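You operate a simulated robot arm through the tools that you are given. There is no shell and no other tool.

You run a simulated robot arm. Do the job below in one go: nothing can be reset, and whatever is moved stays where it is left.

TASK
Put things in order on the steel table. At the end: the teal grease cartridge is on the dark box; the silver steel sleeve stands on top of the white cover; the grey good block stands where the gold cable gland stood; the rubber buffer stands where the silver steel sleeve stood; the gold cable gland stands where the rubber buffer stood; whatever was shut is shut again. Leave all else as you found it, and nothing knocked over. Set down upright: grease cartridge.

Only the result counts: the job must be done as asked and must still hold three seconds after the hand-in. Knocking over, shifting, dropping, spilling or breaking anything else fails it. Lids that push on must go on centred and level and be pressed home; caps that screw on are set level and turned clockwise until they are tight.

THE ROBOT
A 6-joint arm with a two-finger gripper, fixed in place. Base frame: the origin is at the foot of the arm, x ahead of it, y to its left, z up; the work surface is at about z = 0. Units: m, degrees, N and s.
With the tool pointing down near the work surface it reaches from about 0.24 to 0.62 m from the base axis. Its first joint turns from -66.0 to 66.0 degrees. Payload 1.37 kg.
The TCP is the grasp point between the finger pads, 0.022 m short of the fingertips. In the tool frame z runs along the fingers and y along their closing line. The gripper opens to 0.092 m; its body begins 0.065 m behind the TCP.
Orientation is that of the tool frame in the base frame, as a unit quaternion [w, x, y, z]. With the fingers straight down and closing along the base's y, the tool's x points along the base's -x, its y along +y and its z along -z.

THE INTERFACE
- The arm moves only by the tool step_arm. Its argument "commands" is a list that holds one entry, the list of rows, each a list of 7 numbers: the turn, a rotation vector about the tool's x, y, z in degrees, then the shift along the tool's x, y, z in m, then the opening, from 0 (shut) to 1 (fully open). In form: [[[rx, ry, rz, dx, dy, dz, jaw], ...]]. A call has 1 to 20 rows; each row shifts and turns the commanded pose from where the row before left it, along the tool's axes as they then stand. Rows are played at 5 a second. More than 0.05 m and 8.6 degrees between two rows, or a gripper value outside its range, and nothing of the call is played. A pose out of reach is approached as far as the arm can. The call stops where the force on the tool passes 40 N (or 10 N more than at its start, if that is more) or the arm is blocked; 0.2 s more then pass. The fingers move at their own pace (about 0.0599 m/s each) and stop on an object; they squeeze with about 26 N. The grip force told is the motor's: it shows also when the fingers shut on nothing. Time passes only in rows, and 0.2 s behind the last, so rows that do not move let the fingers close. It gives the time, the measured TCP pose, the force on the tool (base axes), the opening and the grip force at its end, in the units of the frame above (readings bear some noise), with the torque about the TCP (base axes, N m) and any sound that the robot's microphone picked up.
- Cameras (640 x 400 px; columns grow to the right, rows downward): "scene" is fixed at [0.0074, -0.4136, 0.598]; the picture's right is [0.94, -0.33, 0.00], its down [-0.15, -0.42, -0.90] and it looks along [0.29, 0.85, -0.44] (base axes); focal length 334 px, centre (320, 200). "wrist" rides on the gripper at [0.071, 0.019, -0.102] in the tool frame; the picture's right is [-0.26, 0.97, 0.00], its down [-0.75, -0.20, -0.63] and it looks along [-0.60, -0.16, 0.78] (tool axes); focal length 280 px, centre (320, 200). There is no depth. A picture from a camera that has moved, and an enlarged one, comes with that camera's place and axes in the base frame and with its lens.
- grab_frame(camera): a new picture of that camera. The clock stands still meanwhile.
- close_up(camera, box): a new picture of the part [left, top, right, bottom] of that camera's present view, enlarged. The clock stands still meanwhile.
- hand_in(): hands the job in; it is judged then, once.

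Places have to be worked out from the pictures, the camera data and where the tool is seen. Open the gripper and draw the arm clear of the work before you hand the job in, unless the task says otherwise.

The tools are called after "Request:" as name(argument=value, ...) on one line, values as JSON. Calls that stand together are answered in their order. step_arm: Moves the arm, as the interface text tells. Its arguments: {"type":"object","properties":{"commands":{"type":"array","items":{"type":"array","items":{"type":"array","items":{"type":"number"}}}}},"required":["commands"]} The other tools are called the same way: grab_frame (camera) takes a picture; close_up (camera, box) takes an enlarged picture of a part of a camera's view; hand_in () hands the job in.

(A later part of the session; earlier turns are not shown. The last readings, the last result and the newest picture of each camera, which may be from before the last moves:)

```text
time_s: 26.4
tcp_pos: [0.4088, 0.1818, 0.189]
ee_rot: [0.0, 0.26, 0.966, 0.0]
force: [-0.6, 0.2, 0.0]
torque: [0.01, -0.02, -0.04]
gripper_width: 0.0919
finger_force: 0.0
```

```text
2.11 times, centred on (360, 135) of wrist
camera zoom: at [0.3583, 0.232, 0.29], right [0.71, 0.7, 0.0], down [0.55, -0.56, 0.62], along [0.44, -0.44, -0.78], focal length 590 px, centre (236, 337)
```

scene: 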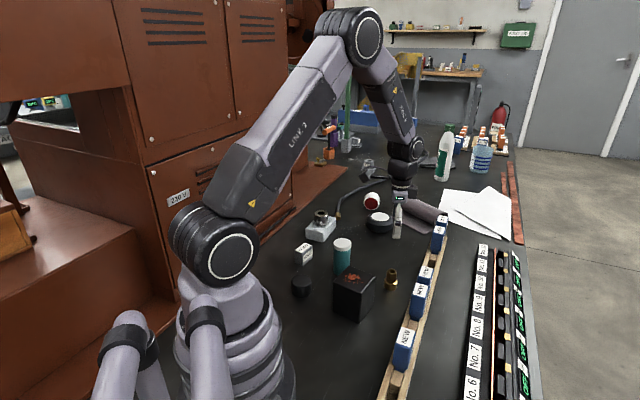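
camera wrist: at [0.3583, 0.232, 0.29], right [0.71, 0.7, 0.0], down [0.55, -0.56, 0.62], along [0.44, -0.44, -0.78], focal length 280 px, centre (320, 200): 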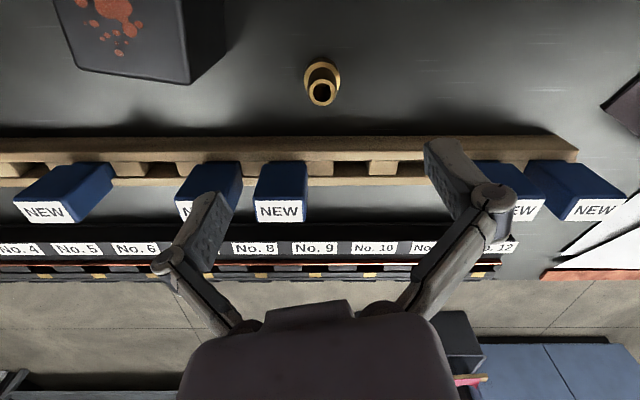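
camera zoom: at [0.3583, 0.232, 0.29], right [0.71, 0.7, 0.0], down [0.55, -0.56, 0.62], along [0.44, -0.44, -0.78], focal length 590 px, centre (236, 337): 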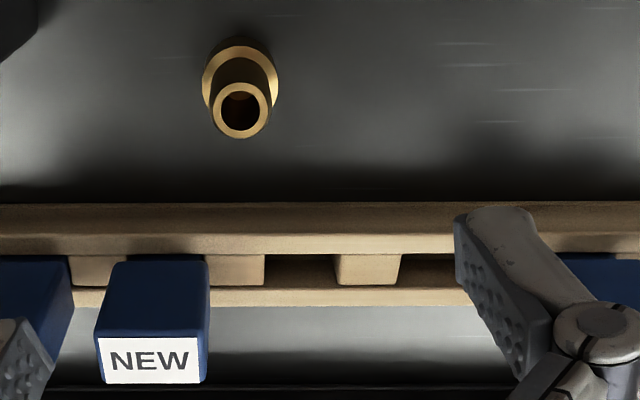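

The gland's centre is about 4 mm ahead of the TCP, at roughly (0.4145, 0.1795), flange about 0.035 wide. I shift over it, descend to z 0.029 and look before closing.

Request:
step_arm(commands=[[[0, 0, 0, -0.004, 0.0005, 0.03, 0.85], [0, 0, 0, 0, 0, 0.04, 0.85], [0, 0, 0, 0, 0, 0.04, 0.85], [0, 0, 0, 0, 0, 0.03, 0.85], [0, 0, 0, 0, 0, 0.019, 0.85], [0, 0, 0, 0, 0, 0, 0.85]]])

Request:
grab_frame(camera="wrist")

Request:
close_up(camera="scene", box=[350, 220, 440, 310])

```text
time_s: 27.8
tcp_pos: [0.4142, 0.1808, 0.0303]
ee_rot: [0.001, 0.259, 0.966, 0.001]
force: [0.6, 0.5, -0.2]
torque: [0.02, -0.01, -0.01]
gripper_width: 0.0781
finger_force: 0.0
```

```text
taken
camera wrist: at [0.362, 0.231, 0.1314], right [0.71, 0.71, 0.0], down [0.55, -0.55, 0.62], along [0.44, -0.44, -0.78], focal length 280 px, centre (320, 200)
```

wrist: 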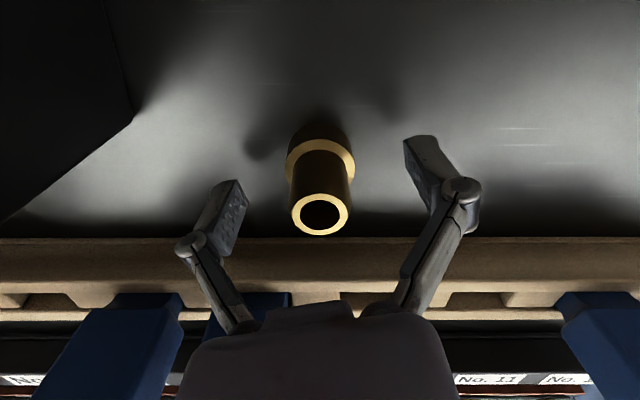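

```text
4.44 times, centred on (395, 265) of scene
camera zoom: at [0.0074, -0.4136, 0.598], right [0.94, -0.33, 0.0], down [-0.15, -0.42, -0.9], along [0.29, 0.85, -0.44], focal length 1487 px, centre (-13, -89)
```

zoom: 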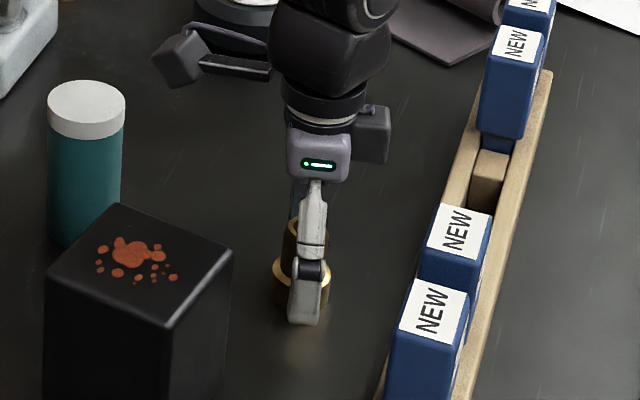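

The gland stands between the open fingers, clear of box and rail. I enlarge once more before closing.

Request:
close_up(camera="wrist", box=[240, 90, 400, 250])

```text
2.50 times, centred on (320, 170) of wrist
camera zoom: at [0.362, 0.231, 0.1314], right [0.71, 0.71, 0.0], down [0.55, -0.55, 0.62], along [0.44, -0.44, -0.78], focal length 701 px, centre (320, 275)
```

zoom: 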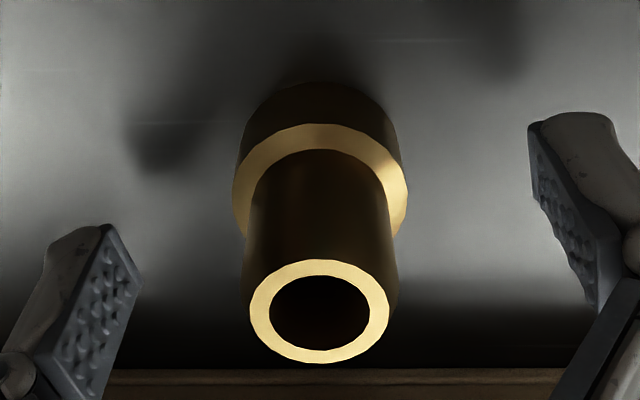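

The gland is centred on the TCP at about (0.4145, 0.179). I close the fingers on its flange.

Request:
step_arm(commands=[[[0, 0, 0, 0, 0, 0, 0], [0, 0, 0, 0, 0, 0, 0], [0, 0, 0, 0, 0, 0, 0], [0, 0, 0, 0, 0, 0, 0], [0, 0, 0, 0, 0, 0, 0]]])

Request:
close_up(camera="wrist", box=[240, 90, 400, 250])

```text
time_s: 29.0
tcp_pos: [0.4137, 0.1806, 0.0311]
ee_rot: [0.0, 0.259, 0.966, 0.001]
force: [-0.5, -0.4, 2.3]
torque: [-0.03, 0.05, -0.01]
gripper_width: 0.0322
finger_force: 26.4
```

```text
2.50 times, centred on (320, 170) of wrist
camera zoom: at [0.362, 0.231, 0.1318], right [0.71, 0.71, 0.0], down [0.55, -0.55, 0.62], along [0.44, -0.44, -0.78], focal length 701 px, centre (320, 275)
```

zoom: 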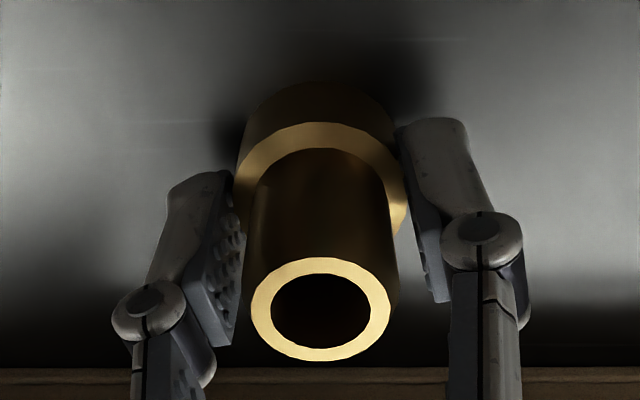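

The gland is gripped upright (opening 0.0322). I lift it and carry it to the buffer's old place (0.5005, 0.3205), then hover there for a check.

Request:
step_arm(commands=[[[0, 0, 0, 0, 0, -0.02, 0], [0, 0, 0, 0, 0, -0.03, 0], [0, 0, 0, 0, 0, -0.04, 0], [0, 0, 0, -0.0009, 0.0414, 0, 0], [0, 0, 0, -0.0009, 0.0414, 0, 0], [0, 0, 0, -0.0009, 0.0414, 0, 0], [0, 0, 0, -0.001, 0.0413, 0, 0], [0, 0, 0, 0, 0, 0, 0], [0, 0, 0, 0, 0, 0.04, 0], [0, 0, 0, 0, 0, 0.03, 0], [0, 0, 0, 0, 0, 0.015, 0], [0, 0, 0, 0, 0, 0, 0]]])

Request:
grab_frame(camera="wrist")

Request:
close_up(camera="scene", box=[360, 220, 430, 300])

```text
time_s: 31.6
tcp_pos: [0.4991, 0.3205, 0.0351]
ee_rot: [0.0, 0.259, 0.966, 0.001]
force: [0.7, -0.3, -1.0]
torque: [0.01, 0.02, 0.03]
gripper_width: 0.0321
finger_force: 26.1
```

```text
taken
camera wrist: at [0.4482, 0.3714, 0.1363], right [0.71, 0.71, 0.0], down [0.55, -0.55, 0.62], along [0.44, -0.44, -0.78], focal length 280 px, centre (320, 200)
```

wrist: 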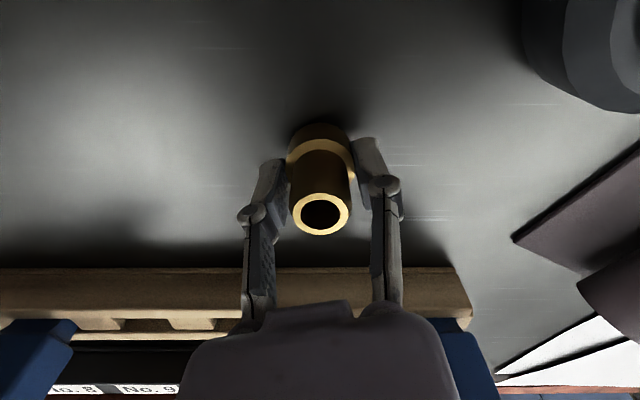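

```text
5.00 times, centred on (395, 260) of scene
camera zoom: at [0.0074, -0.4136, 0.598], right [0.94, -0.33, 0.0], down [-0.15, -0.42, -0.9], along [0.29, 0.85, -0.44], focal length 1672 px, centre (-55, -100)
```

zoom: 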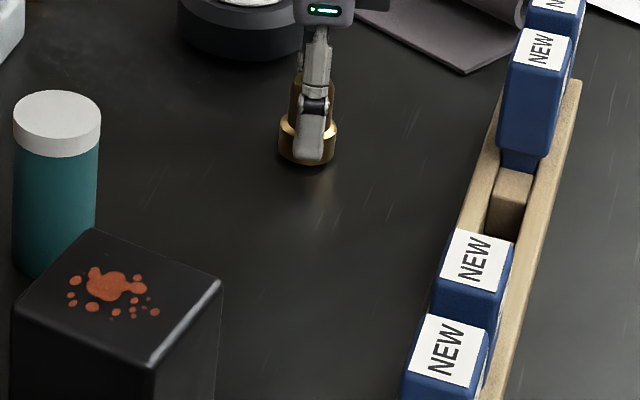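

The gland hangs about 5 mm above the table near the target. I enlarge the scene view to compare it with where the buffer's base was.

Request:
close_up(camera="scene", box=[372, 225, 412, 265])

Request:
close_up(camera="scene", box=[290, 170, 460, 270])

```text
10.00 times, centred on (392, 245) of scene
camera zoom: at [0.0074, -0.4136, 0.598], right [0.94, -0.33, 0.0], down [-0.15, -0.42, -0.9], along [0.29, 0.85, -0.44], focal length 3345 px, centre (-400, -250)
```

zoom: 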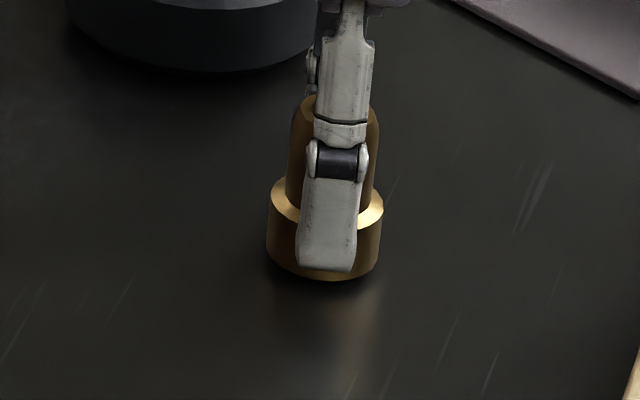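

```text
3.76 times, centred on (375, 220) of scene
camera zoom: at [0.0074, -0.4136, 0.598], right [0.94, -0.33, 0.0], down [-0.15, -0.42, -0.9], along [0.29, 0.85, -0.44], focal length 1259 px, centre (113, 125)
```

zoom: 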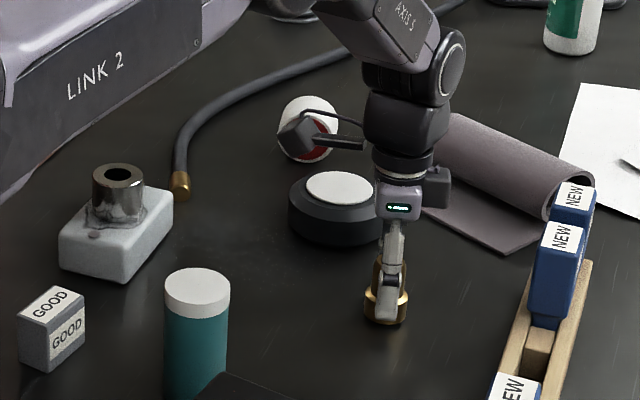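

The comparison suggests the gland is a few mm short toward +y, so I shift 2.5 mm along the finger line and lower in small steps.

Request:
step_arm(commands=[[[0, 0, 0, 0, 0.0026, 0, 0], [0, 0, 0, 0, 0, 0.002, 0], [0, 0, 0, 0, 0, 0.002, 0], [0, 0, 0, 0, 0, 0, 0]]])

Request:
step_arm(commands=[[[0, 0, 0, 0, 0, 0.001, 0], [0, 0, 0, 0, 0, 0, 0]]])

```text
time_s: 32.6
tcp_pos: [0.5012, 0.324, 0.0315]
ee_rot: [0.0, 0.259, 0.966, 0.001]
force: [0.4, -0.5, -0.6]
torque: [0.02, -0.01, 0.02]
gripper_width: 0.0325
finger_force: 26.0
```

```text
time_s: 33.2
tcp_pos: [0.5014, 0.3226, 0.031]
ee_rot: [0.0, 0.259, 0.966, 0.002]
force: [-2.6, -2.3, 7.6]
torque: [-0.05, 0.08, -0.04]
gripper_width: 0.0322
finger_force: 25.7
```

Contact with the table (force z +7.6 N). I release the gland and rise straight up.

Request:
step_arm(commands=[[[0, 0, 0, 0, 0, 0, 0.5], [0, 0, 0, 0, 0, 0, 0.8], [0, 0, 0, 0, 0, 0, 0.9], [0, 0, 0, 0, 0, 0, 0.9], [0, 0, 0, 0, 0, -0.02, 0.9], [0, 0, 0, 0, 0, -0.04, 0.9], [0, 0, 0, 0, 0, -0.05, 0.9], [0, 0, 0, 0, 0, -0.05, 1], [0, 0, 0, 0, 0, 0, 1]]])

Request:
close_up(camera="scene", box=[360, 220, 430, 300])

Request:
grab_frame(camera="wrist")

```text
time_s: 35.2
tcp_pos: [0.5021, 0.3242, 0.1904]
ee_rot: [0.0, 0.259, 0.966, 0.0]
force: [0.4, 0.2, -0.6]
torque: [0.0, 0.01, 0.01]
gripper_width: 0.092
finger_force: 0.0
```

```text
5.00 times, centred on (395, 260) of scene
camera zoom: at [0.0074, -0.4136, 0.598], right [0.94, -0.33, 0.0], down [-0.15, -0.42, -0.9], along [0.29, 0.85, -0.44], focal length 1672 px, centre (-55, -100)
```

zoom: 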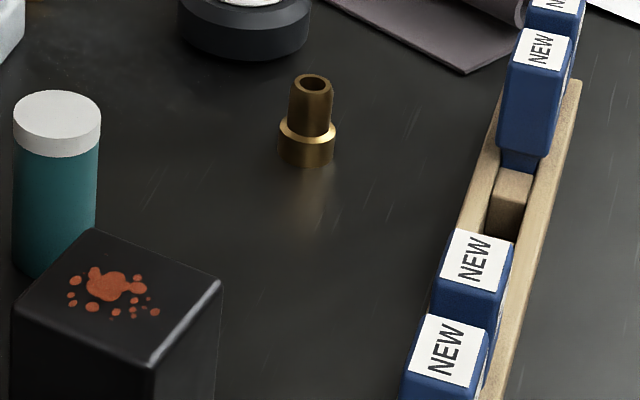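

```text
taken
camera wrist: at [0.4504, 0.3742, 0.292], right [0.71, 0.71, 0.0], down [0.55, -0.55, 0.62], along [0.44, -0.44, -0.78], focal length 280 px, centre (320, 200)
```

wrist: 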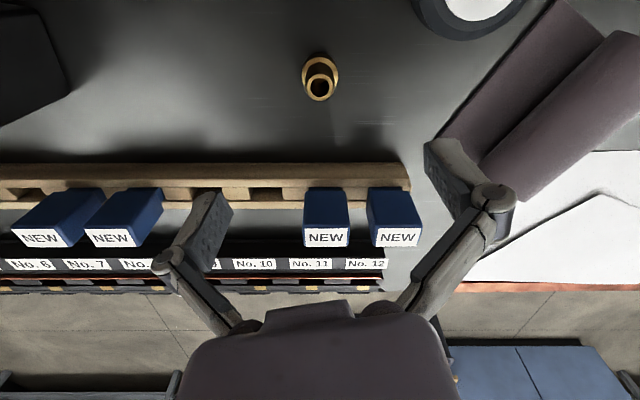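

The gland stands where the buffer stood (within about 2 mm). Next I move above the good block (about (0.231, 0.364), 0.047 x 0.024, 0.042 tall, long axis about 40° from x) and turn the tool so the fingers close along its long axis.

Request:
step_arm(commands=[[[0, 0, 0, 0.0425, -0.0168, 0, 1], [0, 0, 0, 0.0425, -0.0168, 0, 1], [0, 0, 0, 0.0425, -0.0168, 0, 1], [0, 0, 0, 0.0425, -0.0168, 0, 1], [0, 0, 0, 0.0425, -0.0168, 0, 1], [0, 0, 0, 0.0425, -0.0168, 0, 1], [0, 0, 6.5, 0, 0, 0, 1], [0, 0, 6.5, 0, 0, 0, 1], [0, 0, 6.5, 0, 0, 0, 1], [0, 0, 0, 0, 0, 0, 1]]])

Request:
grab_frame(camera="wrist")

Request:
grab_frame(camera="scene")

```text
time_s: 37.4
tcp_pos: [0.2291, 0.3632, 0.1904]
ee_rot: [0.0, 0.418, 0.908, 0.0]
force: [-0.1, 0.1, -0.4]
torque: [-0.04, 0.05, 0.01]
gripper_width: 0.0922
finger_force: 0.0
```

```text
taken
camera wrist: at [0.1986, 0.4284, 0.2912], right [0.9, 0.43, 0.0], down [0.33, -0.71, 0.62], along [0.27, -0.56, -0.78], focal length 280 px, centre (320, 200)
```

wrist: 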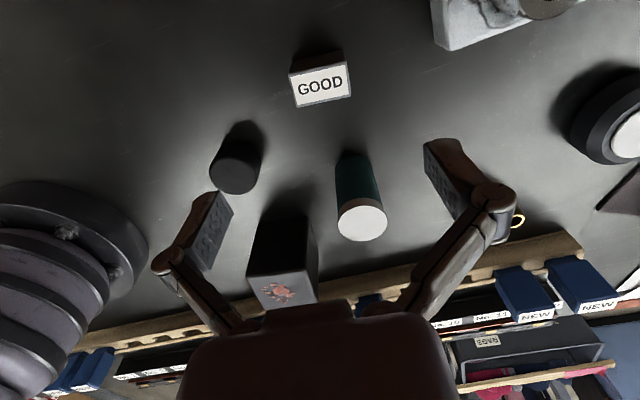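

```text
taken
```

scene: 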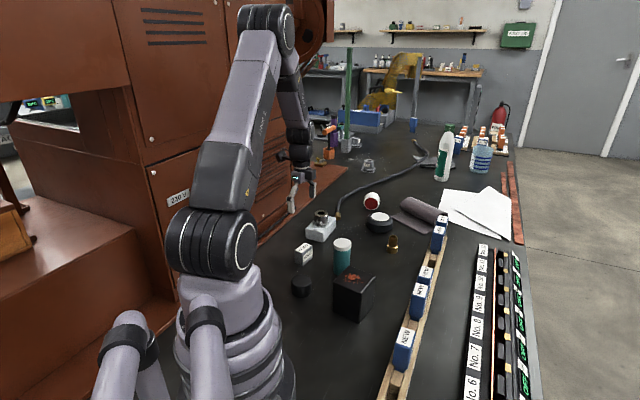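

The block is under the TCP in the wrist view. I enlarge it to measure centre and angle.

Request:
close_up(camera="wrist", box=[270, 30, 370, 120])

Request:
close_up(camera="scene", box=[280, 230, 330, 275])

```text
4.44 times, centred on (320, 75) of wrist
camera zoom: at [0.1986, 0.4284, 0.2912], right [0.9, 0.43, 0.0], down [0.33, -0.71, 0.62], along [0.27, -0.56, -0.78], focal length 1246 px, centre (320, 756)
```

zoom: 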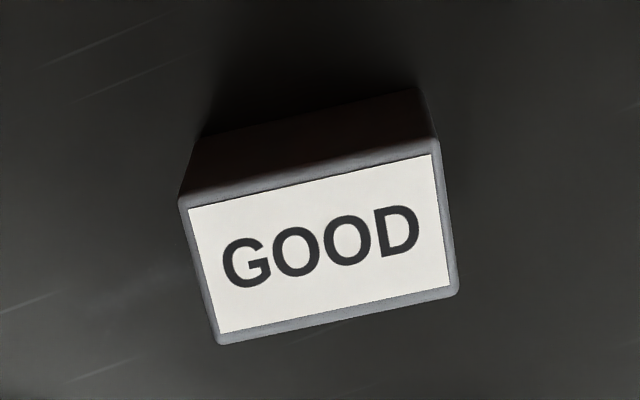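

```text
8.89 times, centred on (305, 252) of scene
camera zoom: at [0.0074, -0.4136, 0.598], right [0.94, -0.33, 0.0], down [-0.15, -0.42, -0.9], along [0.29, 0.85, -0.44], focal length 2973 px, centre (453, -267)
```

zoom: 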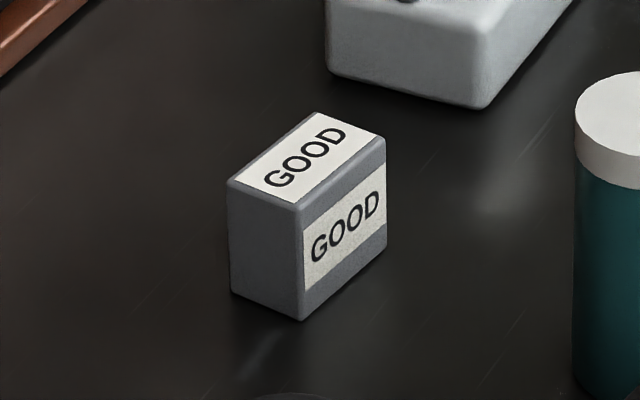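

The block's centre is (0.231, 0.362) with its long axis at 37.8°, so I turn 2.75° more, shift 1 mm and descend to z about 0.029.

Request:
step_arm(commands=[[[0, 0, 2.75, -0.0013, 0.0005, 0, 1], [0, 0, 0, 0, 0, 0.04, 1], [0, 0, 0, 0, 0, 0.04, 1], [0, 0, 0, 0, 0, 0.04, 1], [0, 0, 0, 0, 0, 0.025, 1], [0, 0, 0, 0, 0, 0.015, 1], [0, 0, 0, 0, 0, 0, 1]]])

Request:
grab_frame(camera="wrist")

Request:
close_up(camera="scene", box=[270, 200, 350, 280])

```text
time_s: 39.0
tcp_pos: [0.2296, 0.3631, 0.0297]
ee_rot: [-0.001, 0.44, 0.898, 0.0]
force: [0.4, 0.1, -0.1]
torque: [0.01, 0.02, 0.03]
gripper_width: 0.0923
finger_force: 0.2
```

```text
taken
camera wrist: at [0.2024, 0.4291, 0.1309], right [0.92, 0.38, 0.0], down [0.3, -0.72, 0.62], along [0.24, -0.58, -0.78], focal length 280 px, centre (320, 200)
```

wrist: 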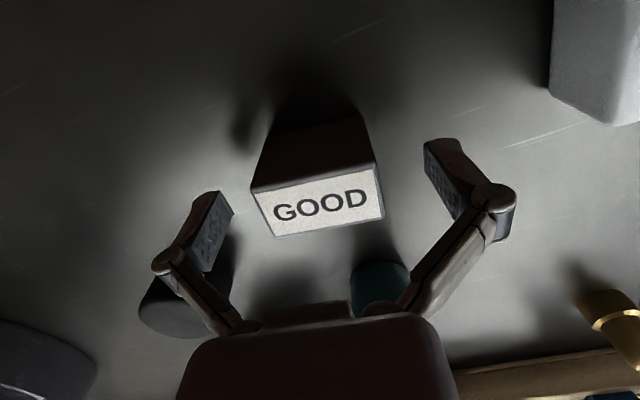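

```text
5.00 times, centred on (310, 240) of scene
camera zoom: at [0.0074, -0.4136, 0.598], right [0.94, -0.33, 0.0], down [-0.15, -0.42, -0.9], along [0.29, 0.85, -0.44], focal length 1672 px, centre (370, 0)
```

zoom: 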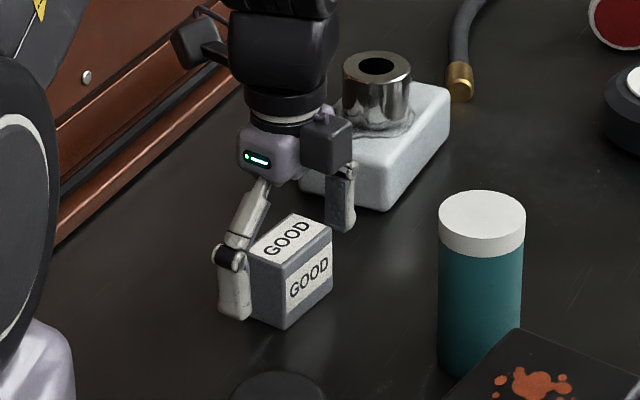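

The fingers straddle the block along its long axis. I close the gripper.

Request:
step_arm(commands=[[[0, 0, 0, 0, 0, 0, 0], [0, 0, 0, 0, 0, 0, 0], [0, 0, 0, 0, 0, 0, 0], [0, 0, 0, 0, 0, 0, 0]]])

Request:
grab_frame(camera="wrist")

```text
time_s: 40.0
tcp_pos: [0.2304, 0.363, 0.0299]
ee_rot: [0.0, 0.44, 0.898, 0.001]
force: [0.3, -0.4, 5.7]
torque: [-0.02, 0.02, 0.01]
gripper_width: 0.0492
finger_force: 26.1
```

```text
taken
camera wrist: at [0.2025, 0.4292, 0.1315], right [0.92, 0.38, 0.0], down [0.3, -0.72, 0.62], along [0.24, -0.58, -0.78], focal length 280 px, centre (320, 200)
```

wrist: 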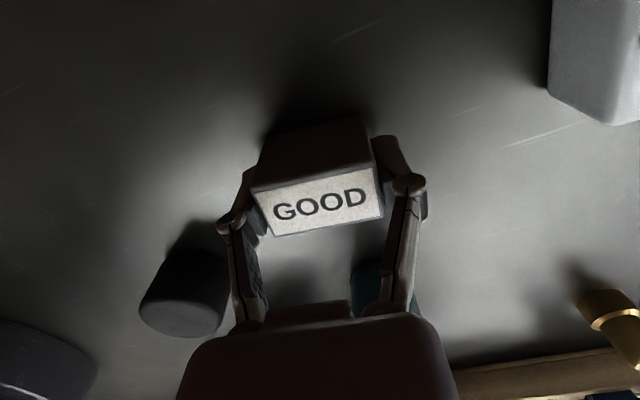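

The block is held (opening 0.049), centred on the TCP. I lift it high over the cartridge and carry it to above the gland's old place (0.414, 0.180).

Request:
step_arm(commands=[[[0, 0, 0, 0, 0, -0.02, 0], [0, 0, 0, 0, 0, -0.04, 0], [0, 0, 0, 0, 0, -0.05, 0], [0, 0, 0, 0, 0, -0.05, 0], [0, 0, 0, -0.04275, 0.00555, 0, 0], [0, 0, 0, -0.04275, 0.00555, 0, 0], [0, 0, 0, -0.04275, 0.00555, 0, 0], [0, 0, 0, -0.04275, 0.00555, 0, 0], [0, 0, 0, -0.04275, 0.00555, 0, 0], [0, 0, 0, -0.04275, 0.00555, 0, 0], [0, 0, 0, 0, 0, 0, 0]]])

Request:
grab_frame(camera="wrist")

Request:
close_up(camera="scene", box=[330, 190, 470, 330])

```text
time_s: 42.4
tcp_pos: [0.414, 0.1808, 0.1902]
ee_rot: [-0.001, 0.44, 0.898, 0.001]
force: [0.1, -0.2, -1.4]
torque: [0.0, 0.02, 0.01]
gripper_width: 0.0494
finger_force: 26.2
```

```text
taken
camera wrist: at [0.3866, 0.2462, 0.2909], right [0.92, 0.38, 0.0], down [0.3, -0.72, 0.62], along [0.24, -0.58, -0.78], focal length 280 px, centre (320, 200)
```

wrist: 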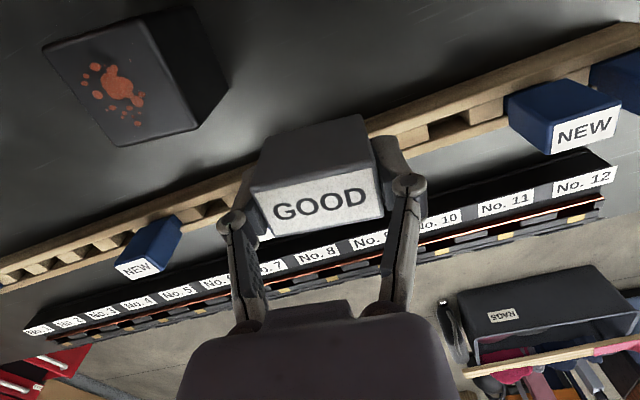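

```text
2.86 times, centred on (400, 260) of scene
camera zoom: at [0.0074, -0.4136, 0.598], right [0.94, -0.33, 0.0], down [-0.15, -0.42, -0.9], along [0.29, 0.85, -0.44], focal length 956 px, centre (91, 29)
```

zoom: 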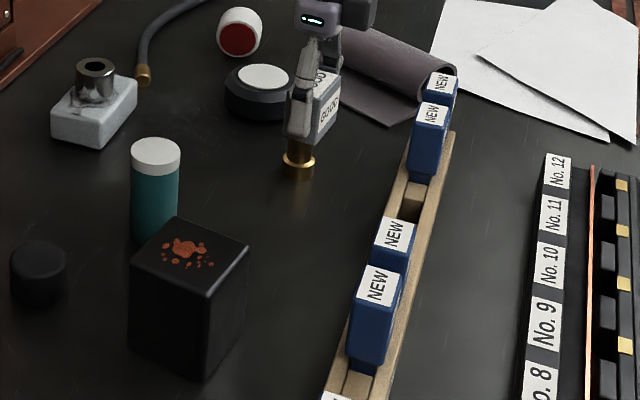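

The block hangs above the gland's old spot (TCP (0.414, 0.181)). I lower it to about 5 mm above the table and check the clearances.

Request:
step_arm(commands=[[[0, 0, 0, 0, 0, 0.04, 0], [0, 0, 0, 0, 0, 0.04, 0], [0, 0, 0, 0, 0, 0.04, 0], [0, 0, 0, 0, 0, 0.025, 0], [0, 0, 0, 0, 0, 0.01, 0], [0, 0, 0, 0, 0, 0, 0]]])

Request:
close_up(camera="scene", box=[350, 220, 440, 310])

Request:
grab_frame(camera="wrist")

```text
time_s: 43.8
tcp_pos: [0.4161, 0.1801, 0.035]
ee_rot: [-0.001, 0.44, 0.898, 0.001]
force: [-0.3, -0.6, -0.4]
torque: [0.02, 0.0, -0.01]
gripper_width: 0.0493
finger_force: 26.1
```

```text
4.44 times, centred on (395, 265) of scene
camera zoom: at [0.0074, -0.4136, 0.598], right [0.94, -0.33, 0.0], down [-0.15, -0.42, -0.9], along [0.29, 0.85, -0.44], focal length 1487 px, centre (-13, -89)
```

zoom: 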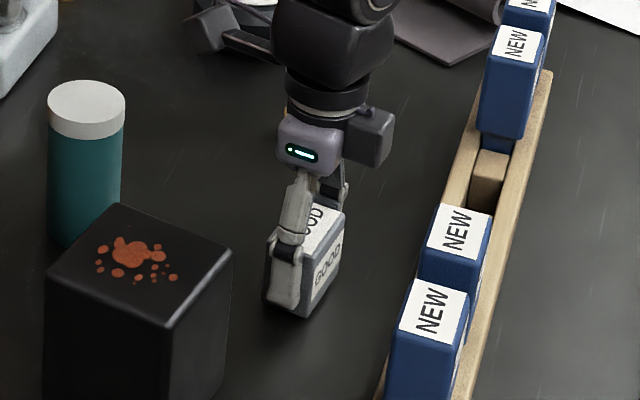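

```text
taken
camera wrist: at [0.3869, 0.2467, 0.1361], right [0.92, 0.38, 0.0], down [0.3, -0.72, 0.62], along [0.24, -0.58, -0.78], focal length 280 px, centre (320, 200)
```

wrist: 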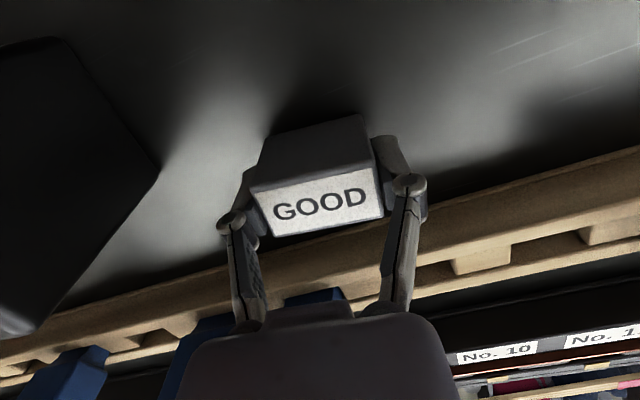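

The block is about 2 mm too far in +x, so I correct that while lowering the last millimetres in small steps.

Request:
step_arm(commands=[[[0, 0, 0, 0.0012, -0.0016, 0.001, 0], [0, 0, 0, 0, 0, 0.002, 0], [0, 0, 0, 0, 0, 0.001, 0], [0, 0, 0, 0, 0, 0, 0]]])

Request:
step_arm(commands=[[[0, 0, 0, 0, 0, 0.001, 0], [0, 0, 0, 0, 0, 0, 0]]])

```text
time_s: 44.8
tcp_pos: [0.4129, 0.1817, 0.0305]
ee_rot: [0.0, 0.44, 0.898, 0.001]
force: [-0.1, -0.5, -1.4]
torque: [0.0, 0.04, 0.01]
gripper_width: 0.049
finger_force: 26.0
```

```text
time_s: 45.4
tcp_pos: [0.4125, 0.1802, 0.0309]
ee_rot: [0.0, 0.439, 0.898, 0.0]
force: [-2.2, -1.8, 12.2]
torque: [-0.07, 0.1, -0.03]
gripper_width: 0.0492
finger_force: 26.1
```

Contact at +12 N: the block rests on the table. I open partly so the finger stays clear of the box, and rise.

Request:
step_arm(commands=[[[0, 0, 0, 0, 0, -0.0004, 0.6], [0, 0, 0, 0, 0, 0, 0.75], [0, 0, 0, 0, 0, 0, 0.75], [0, 0, 0, 0, 0, -0.01, 0.75], [0, 0, 0, 0, 0, -0.04, 0.75], [0, 0, 0, 0, 0, -0.05, 0.75], [0, 0, 0, 0, 0, -0.05, 1], [0, 0, 0, 0, 0, -0.01, 1], [0, 0, 0, 0, 0, 0, 1]]])

Request:
close_up(camera="scene", box=[280, 230, 420, 330])

Request:
grab_frame(camera="wrist")

```text
time_s: 47.4
tcp_pos: [0.4131, 0.181, 0.1905]
ee_rot: [0.0, 0.44, 0.898, 0.001]
force: [-0.1, -0.9, 0.8]
torque: [0.01, 0.01, -0.02]
gripper_width: 0.092
finger_force: 0.0
```

```text
4.00 times, centred on (350, 280) of scene
camera zoom: at [0.0074, -0.4136, 0.598], right [0.94, -0.33, 0.0], down [-0.15, -0.42, -0.9], along [0.29, 0.85, -0.44], focal length 1338 px, centre (200, -120)
```

zoom: 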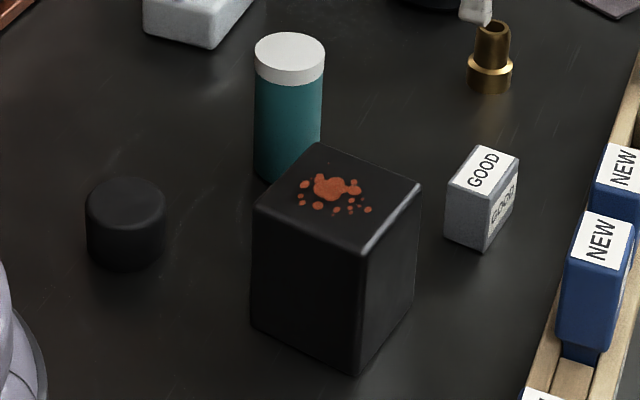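

```text
taken
camera wrist: at [0.3848, 0.247, 0.292], right [0.92, 0.38, 0.0], down [0.3, -0.72, 0.62], along [0.24, -0.58, -0.78], focal length 280 px, centre (320, 200)
```

wrist: 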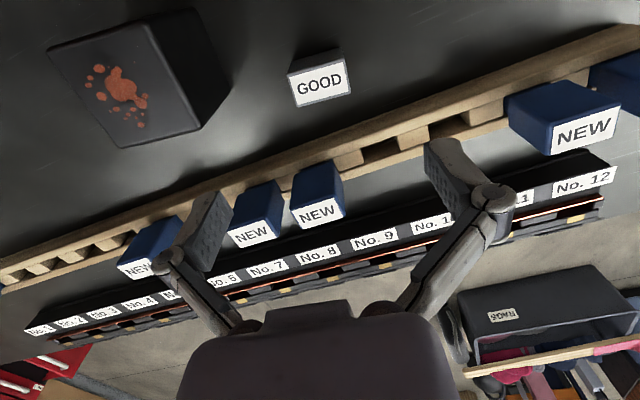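

The block stands on the gland's old place (centre column 481.5 versus 482.5 before). Next I move above the teal cartridge (about (0.313, 0.279)) and look.

Request:
step_arm(commands=[[[0, 0, 0, 0.0347, -0.0047, 0, 1], [0, 0, 0, 0.0347, -0.0047, 0, 1], [0, 0, 0, 0.0347, -0.0047, 0, 1], [0, 0, 0, 0.0347, -0.0047, -0.01, 1], [0, 0, 0, 0, 0, 0, 1]]])

Request:
grab_frame(camera="wrist")

Request:
close_up(camera="scene", box=[310, 220, 390, 330])

```text
time_s: 48.6
tcp_pos: [0.3133, 0.2782, 0.2001]
ee_rot: [-0.001, 0.44, 0.898, 0.0]
force: [0.5, -0.3, 0.5]
torque: [0.0, 0.04, 0.01]
gripper_width: 0.0918
finger_force: 0.0
```

```text
taken
camera wrist: at [0.2852, 0.3441, 0.3019], right [0.92, 0.38, 0.0], down [0.3, -0.72, 0.62], along [0.24, -0.58, -0.78], focal length 280 px, centre (320, 200)
```

wrist: 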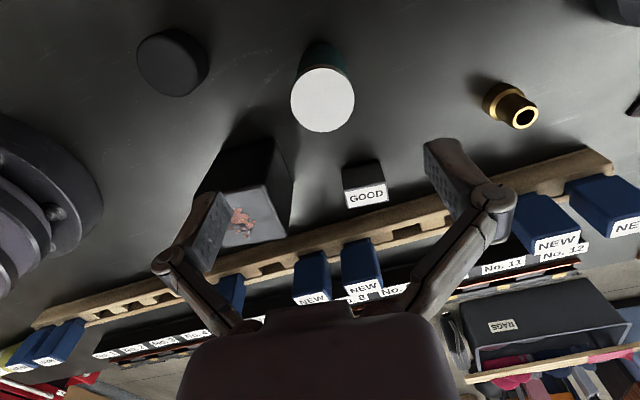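

```text
3.64 times, centred on (350, 275) of scene
camera zoom: at [0.0074, -0.4136, 0.598], right [0.94, -0.33, 0.0], down [-0.15, -0.42, -0.9], along [0.29, 0.85, -0.44], focal length 1216 px, centre (211, -73)
```

zoom: 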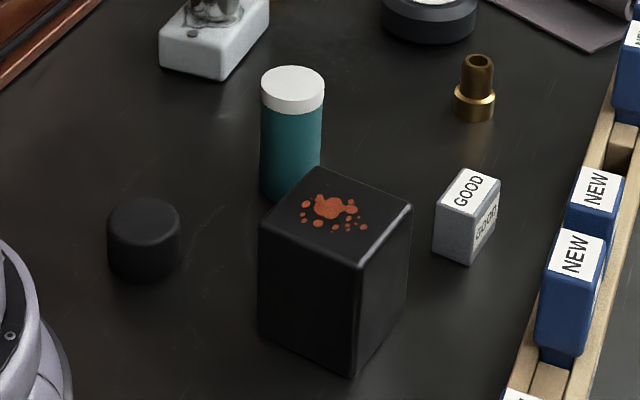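

The cartridge is under the TCP. I enlarge it to get its centre and height, and the box's top too.

Request:
close_up(camera="wrist", box=[270, 30, 380, 140])

Request:
close_up(camera="scene", box=[322, 230, 382, 330])

```text
3.64 times, centred on (325, 85) of wrist
camera zoom: at [0.2852, 0.3441, 0.3019], right [0.92, 0.38, 0.0], down [0.3, -0.72, 0.62], along [0.24, -0.58, -0.78], focal length 1020 px, centre (302, 618)
```

zoom: 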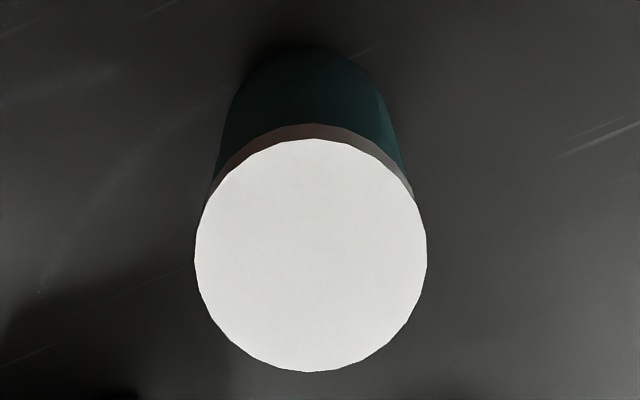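

```text
4.00 times, centred on (352, 280) of scene
camera zoom: at [0.0074, -0.4136, 0.598], right [0.94, -0.33, 0.0], down [-0.15, -0.42, -0.9], along [0.29, 0.85, -0.44], focal length 1338 px, centre (192, -120)
```

zoom: 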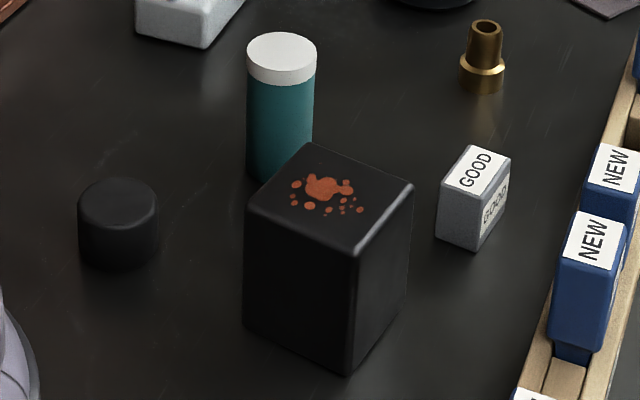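

The cartridge's centre is at about (0.315, 0.279), top near z 0.095, diameter about 0.048. I centre on it and descend to TCP z about 0.05, keeping the palm above its cap.

Request:
step_arm(commands=[[[0, 0, 0, 0.0005, 0.002, 0.02, 1], [0, 0, 0, 0, 0, 0.04, 1], [0, 0, 0, 0, 0, 0.04, 1], [0, 0, 0, 0, 0, 0.03, 1], [0, 0, 0, 0, 0, 0.019, 1], [0, 0, 0, 0, 0, 0, 1]]])

Request:
grab_frame(camera="wrist")

Request:
close_up(camera="scene", box=[310, 200, 390, 300])

```text
time_s: 50.0
tcp_pos: [0.3132, 0.2796, 0.0508]
ee_rot: [-0.001, 0.44, 0.898, 0.001]
force: [0.9, -0.8, 0.5]
torque: [-0.03, 0.02, 0.0]
gripper_width: 0.0916
finger_force: 0.1
```

```text
taken
camera wrist: at [0.2856, 0.3459, 0.152], right [0.92, 0.38, 0.0], down [0.3, -0.72, 0.62], along [0.24, -0.58, -0.78], focal length 280 px, centre (320, 200)
```

wrist: 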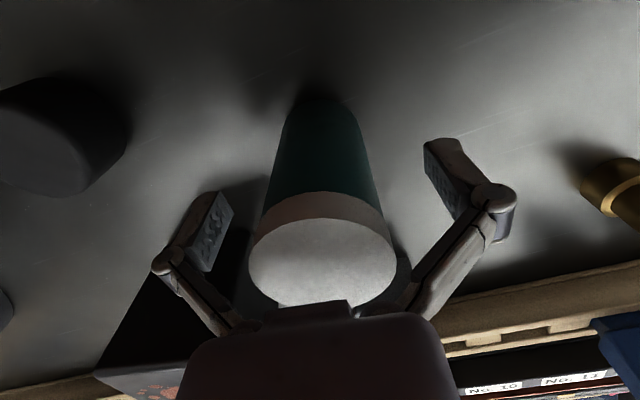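

```text
4.00 times, centred on (350, 250) of scene
camera zoom: at [0.0074, -0.4136, 0.598], right [0.94, -0.33, 0.0], down [-0.15, -0.42, -0.9], along [0.29, 0.85, -0.44], focal length 1338 px, centre (200, 0)
```

zoom: 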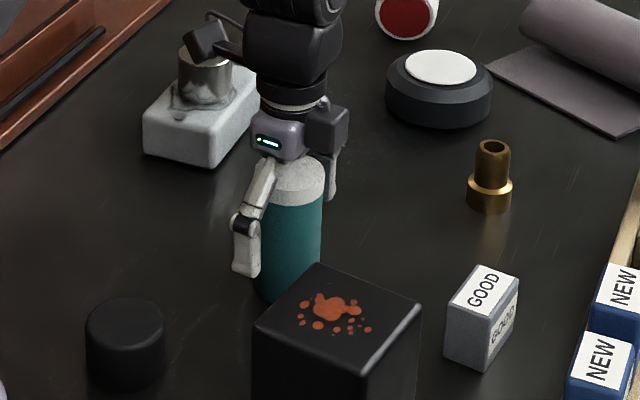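

The fingers straddle the cartridge and there is no contact force. I close the gripper on its body.

Request:
step_arm(commands=[[[0, 0, 0, 0, 0, 0, 0], [0, 0, 0, 0, 0, 0, 0], [0, 0, 0, 0, 0, 0, 0], [0, 0, 0, 0, 0, 0, 0]]])

Request:
grab_frame(camera="wrist")

Request:
close_up(camera="scene", box=[310, 200, 390, 300])

```text
time_s: 51.0
tcp_pos: [0.3143, 0.2804, 0.0509]
ee_rot: [-0.001, 0.441, 0.898, 0.001]
force: [-0.8, -0.3, 9.1]
torque: [0.0, 0.03, -0.05]
gripper_width: 0.0556
finger_force: 25.9
```

```text
taken
camera wrist: at [0.2858, 0.3461, 0.1529], right [0.92, 0.38, 0.0], down [0.3, -0.72, 0.62], along [0.24, -0.58, -0.78], focal length 280 px, centre (320, 200)
```

wrist: 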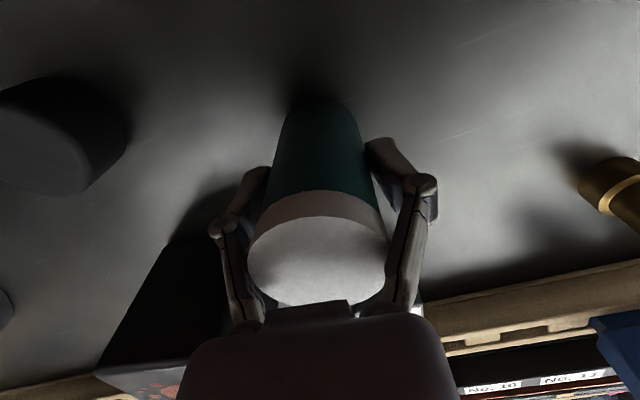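

```text
4.00 times, centred on (350, 250) of scene
camera zoom: at [0.0074, -0.4137, 0.5979], right [0.94, -0.33, 0.0], down [-0.15, -0.42, -0.9], along [0.29, 0.85, -0.44], focal length 1338 px, centre (200, 0)
```

zoom: 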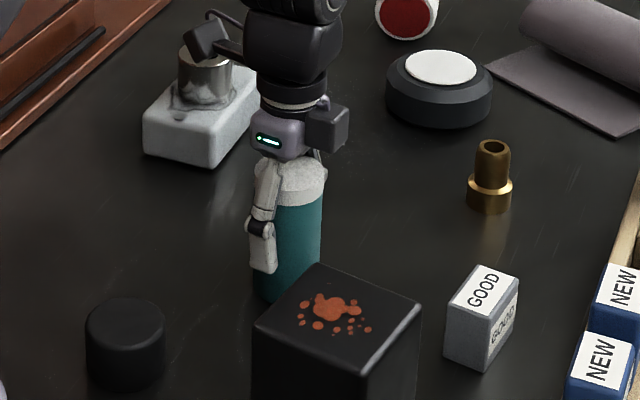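

The opening stopped at 0.0556, wider than the body (about 0.046): the finger links are touching the cap. I open again and raise 15 mm so the pads take the teal body and the links clear the cap.

Request:
step_arm(commands=[[[0, 0, 0, 0, 0, 0, 0.8], [0, 0, 0, 0, 0, 0, 1], [0, 0, 0, 0, 0, 0, 1], [0, 0, 0, 0, 0, -0.008, 1], [0, 0, 0, 0, 0, -0.008, 1], [0, 0, 0, 0, 0, 0, 1]]])

Request:
grab_frame(camera="wrist")

Request:
close_up(camera="scene", box=[310, 200, 390, 300])

```text
time_s: 52.4
tcp_pos: [0.3143, 0.2794, 0.0676]
ee_rot: [-0.001, 0.44, 0.898, 0.0]
force: [-0.1, 0.4, 0.0]
torque: [0.02, 0.02, -0.03]
gripper_width: 0.092
finger_force: 0.0
```

```text
taken
camera wrist: at [0.2859, 0.3458, 0.1685], right [0.92, 0.38, 0.0], down [0.3, -0.72, 0.62], along [0.24, -0.58, -0.78], focal length 280 px, centre (320, 200)
```

wrist: 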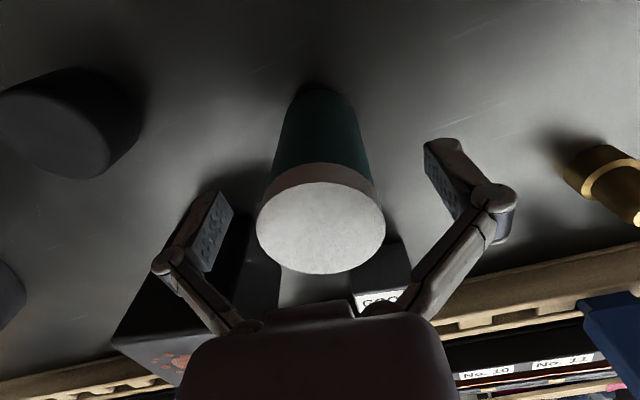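

```text
4.00 times, centred on (350, 250) of scene
camera zoom: at [0.0074, -0.4136, 0.598], right [0.94, -0.33, 0.0], down [-0.15, -0.42, -0.9], along [0.29, 0.85, -0.44], focal length 1338 px, centre (200, 0)
```

zoom: 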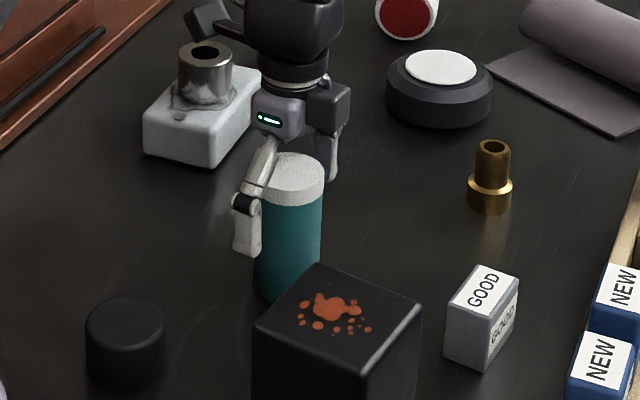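

The cartridge still stands as before. I close again at TCP z 0.067 and check the opening.

Request:
step_arm(commands=[[[0, 0, 0, 0, 0, 0, 0], [0, 0, 0, 0, 0, 0, 0], [0, 0, 0, 0, 0, 0, 0], [0, 0, 0, 0, 0, 0, 0], [0, 0, 0, 0, 0, 0, 0]]])

Request:
grab_frame(camera="wrist")

Request:
close_up(camera="scene", box=[320, 210, 380, 290])

```text
time_s: 53.6
tcp_pos: [0.3148, 0.2793, 0.0675]
ee_rot: [0.0, 0.44, 0.898, 0.001]
force: [-1.0, -1.1, 8.0]
torque: [-0.06, 0.04, 0.0]
gripper_width: 0.045
finger_force: 26.0
```

```text
taken
camera wrist: at [0.2859, 0.3459, 0.1686], right [0.92, 0.38, 0.0], down [0.3, -0.72, 0.62], along [0.24, -0.58, -0.78], focal length 280 px, centre (320, 200)
```

wrist: 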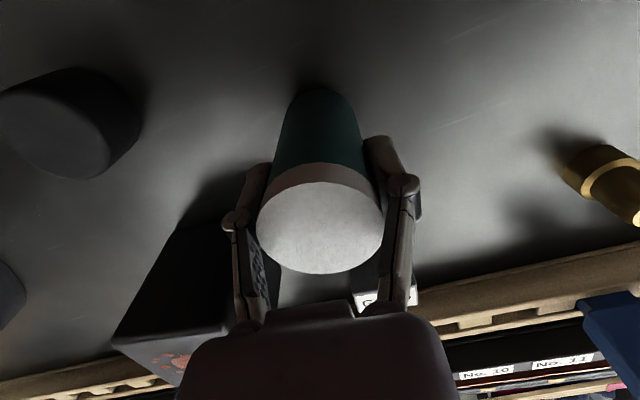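

```text
5.00 times, centred on (350, 250) of scene
camera zoom: at [0.0074, -0.4136, 0.5979], right [0.94, -0.33, 0.0], down [-0.15, -0.42, -0.9], along [0.29, 0.85, -0.44], focal length 1672 px, centre (170, -50)
```

zoom: 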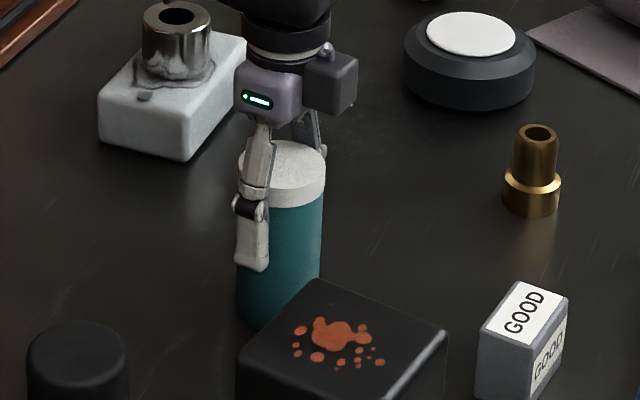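

The opening of 0.045 now matches the teal body. I lift the cartridge 0.13 m and carry it over the dark box, whose top I place at z about 0.093 with centre (0.2865, 0.137).

Request:
step_arm(commands=[[[0, 0, 0, 0, 0, -0.02, 0], [0, 0, 0, 0, 0, -0.03, 0], [0, 0, 0, 0, 0, -0.04, 0], [0, 0, 0, 0, 0, -0.04, 0], [0, 0, 0, -0.0158, -0.0182, 0, 0], [0, 0, 0, -0.0158, -0.0182, 0, 0], [0, 0, 0, -0.0158, -0.0182, 0, 0], [0, 0, 0, -0.0158, -0.0182, 0, 0], [0, 0, 0, -0.0158, -0.0182, 0, 0], [0, 0, 0, -0.0158, -0.0182, 0, 0], [0, 0, 0, 0, 0, 0, 0]]])

Request:
grab_frame(camera="wrist")

Request:
close_up(camera="scene", box=[300, 200, 420, 330])

```text
time_s: 56.0
tcp_pos: [0.2858, 0.1383, 0.1973]
ee_rot: [0.0, 0.44, 0.898, 0.002]
force: [-0.8, 0.9, -1.8]
torque: [-0.02, 0.04, 0.01]
gripper_width: 0.0451
finger_force: 25.7
```

```text
taken
camera wrist: at [0.2579, 0.2038, 0.2971], right [0.92, 0.38, 0.0], down [0.3, -0.72, 0.62], along [0.24, -0.58, -0.78], focal length 280 px, centre (320, 200)
```

wrist: 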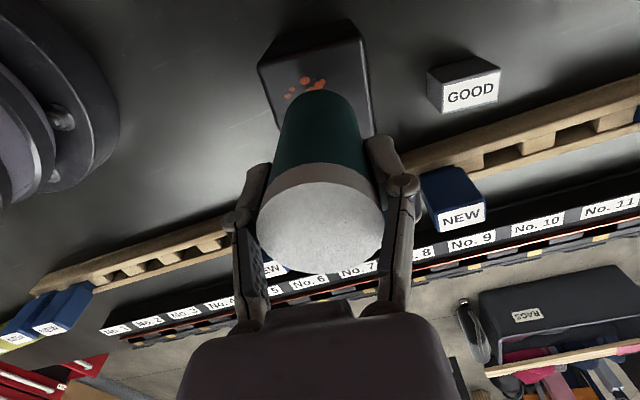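

```text
3.08 times, centred on (360, 265) of scene
camera zoom: at [0.0074, -0.4136, 0.598], right [0.94, -0.33, 0.0], down [-0.15, -0.42, -0.9], along [0.29, 0.85, -0.44], focal length 1029 px, centre (197, 0)
```

zoom: 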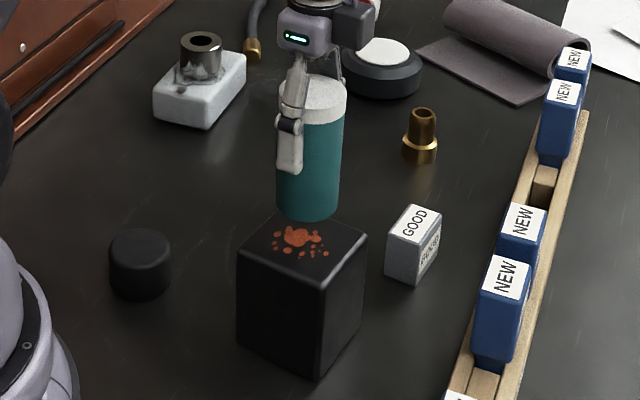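

The cartridge hangs over the box top. I lower it to about 8 mm above the box top and compare in an enlarged view.

Request:
step_arm(commands=[[[0, 0, 0, 0, 0, 0.015, 0], [0, 0, 0, 0, 0, 0.01, 0], [0, 0, 0, 0, 0, 0.004, 0], [0, 0, 0, 0, 0, 0, 0]]])

Request:
close_up(camera="scene", box=[325, 230, 385, 300])

Request:
close_up(camera="wrist", box=[220, 0, 420, 160])

```text
time_s: 57.0
tcp_pos: [0.2865, 0.1382, 0.1679]
ee_rot: [-0.001, 0.44, 0.898, 0.0]
force: [0.0, 0.0, -1.8]
torque: [0.03, -0.02, -0.02]
gripper_width: 0.0448
finger_force: 26.5
```

```text
5.71 times, centred on (355, 265) of scene
camera zoom: at [0.0074, -0.4136, 0.598], right [0.94, -0.33, 0.0], down [-0.15, -0.42, -0.9], along [0.29, 0.85, -0.44], focal length 1911 px, centre (120, -171)
```

zoom: 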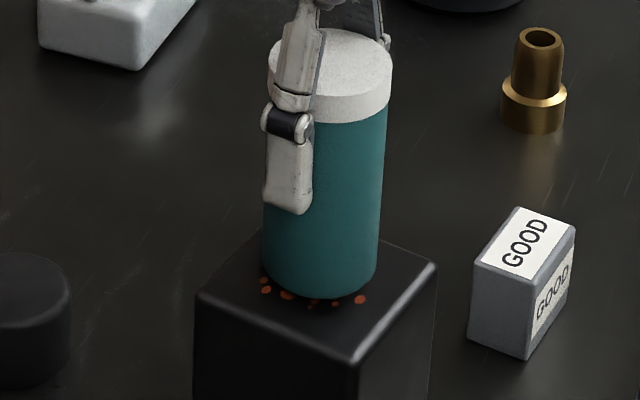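

```text
2.50 times, centred on (320, 80) of wrist
camera zoom: at [0.2577, 0.2044, 0.2688], right [0.92, 0.38, 0.0], down [0.3, -0.72, 0.62], along [0.24, -0.58, -0.78], focal length 701 px, centre (320, 500)
```

zoom: 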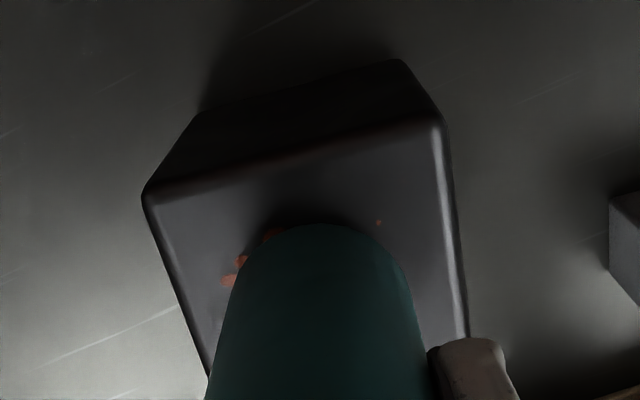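

The cartridge is centred over the box top within about 2 mm in the scene view. I lower in small steps until it touches.

Request:
step_arm(commands=[[[0, 0, 0, -0.0009, -0.0013, 0.002, 0], [0, 0, 0, 0, 0, 0.002, 0], [0, 0, 0, 0, 0, 0.001, 0], [0, 0, 0, 0, 0, 0, 0]]])

Request:
step_arm(commands=[[[0, 0, 0, 0, 0, 0.001, 0], [0, 0, 0, 0, 0, 0, 0]]])

```text
time_s: 58.0
tcp_pos: [0.2858, 0.1372, 0.1625]
ee_rot: [-0.001, 0.44, 0.898, 0.001]
force: [-1.1, 0.4, -1.3]
torque: [0.01, 0.03, 0.0]
gripper_width: 0.0451
finger_force: 25.7
```

```text
time_s: 58.6
tcp_pos: [0.2853, 0.1369, 0.1622]
ee_rot: [0.0, 0.44, 0.898, 0.002]
force: [-3.5, -0.6, 16.8]
torque: [0.02, 0.2, 0.0]
gripper_width: 0.0451
finger_force: 25.6
```

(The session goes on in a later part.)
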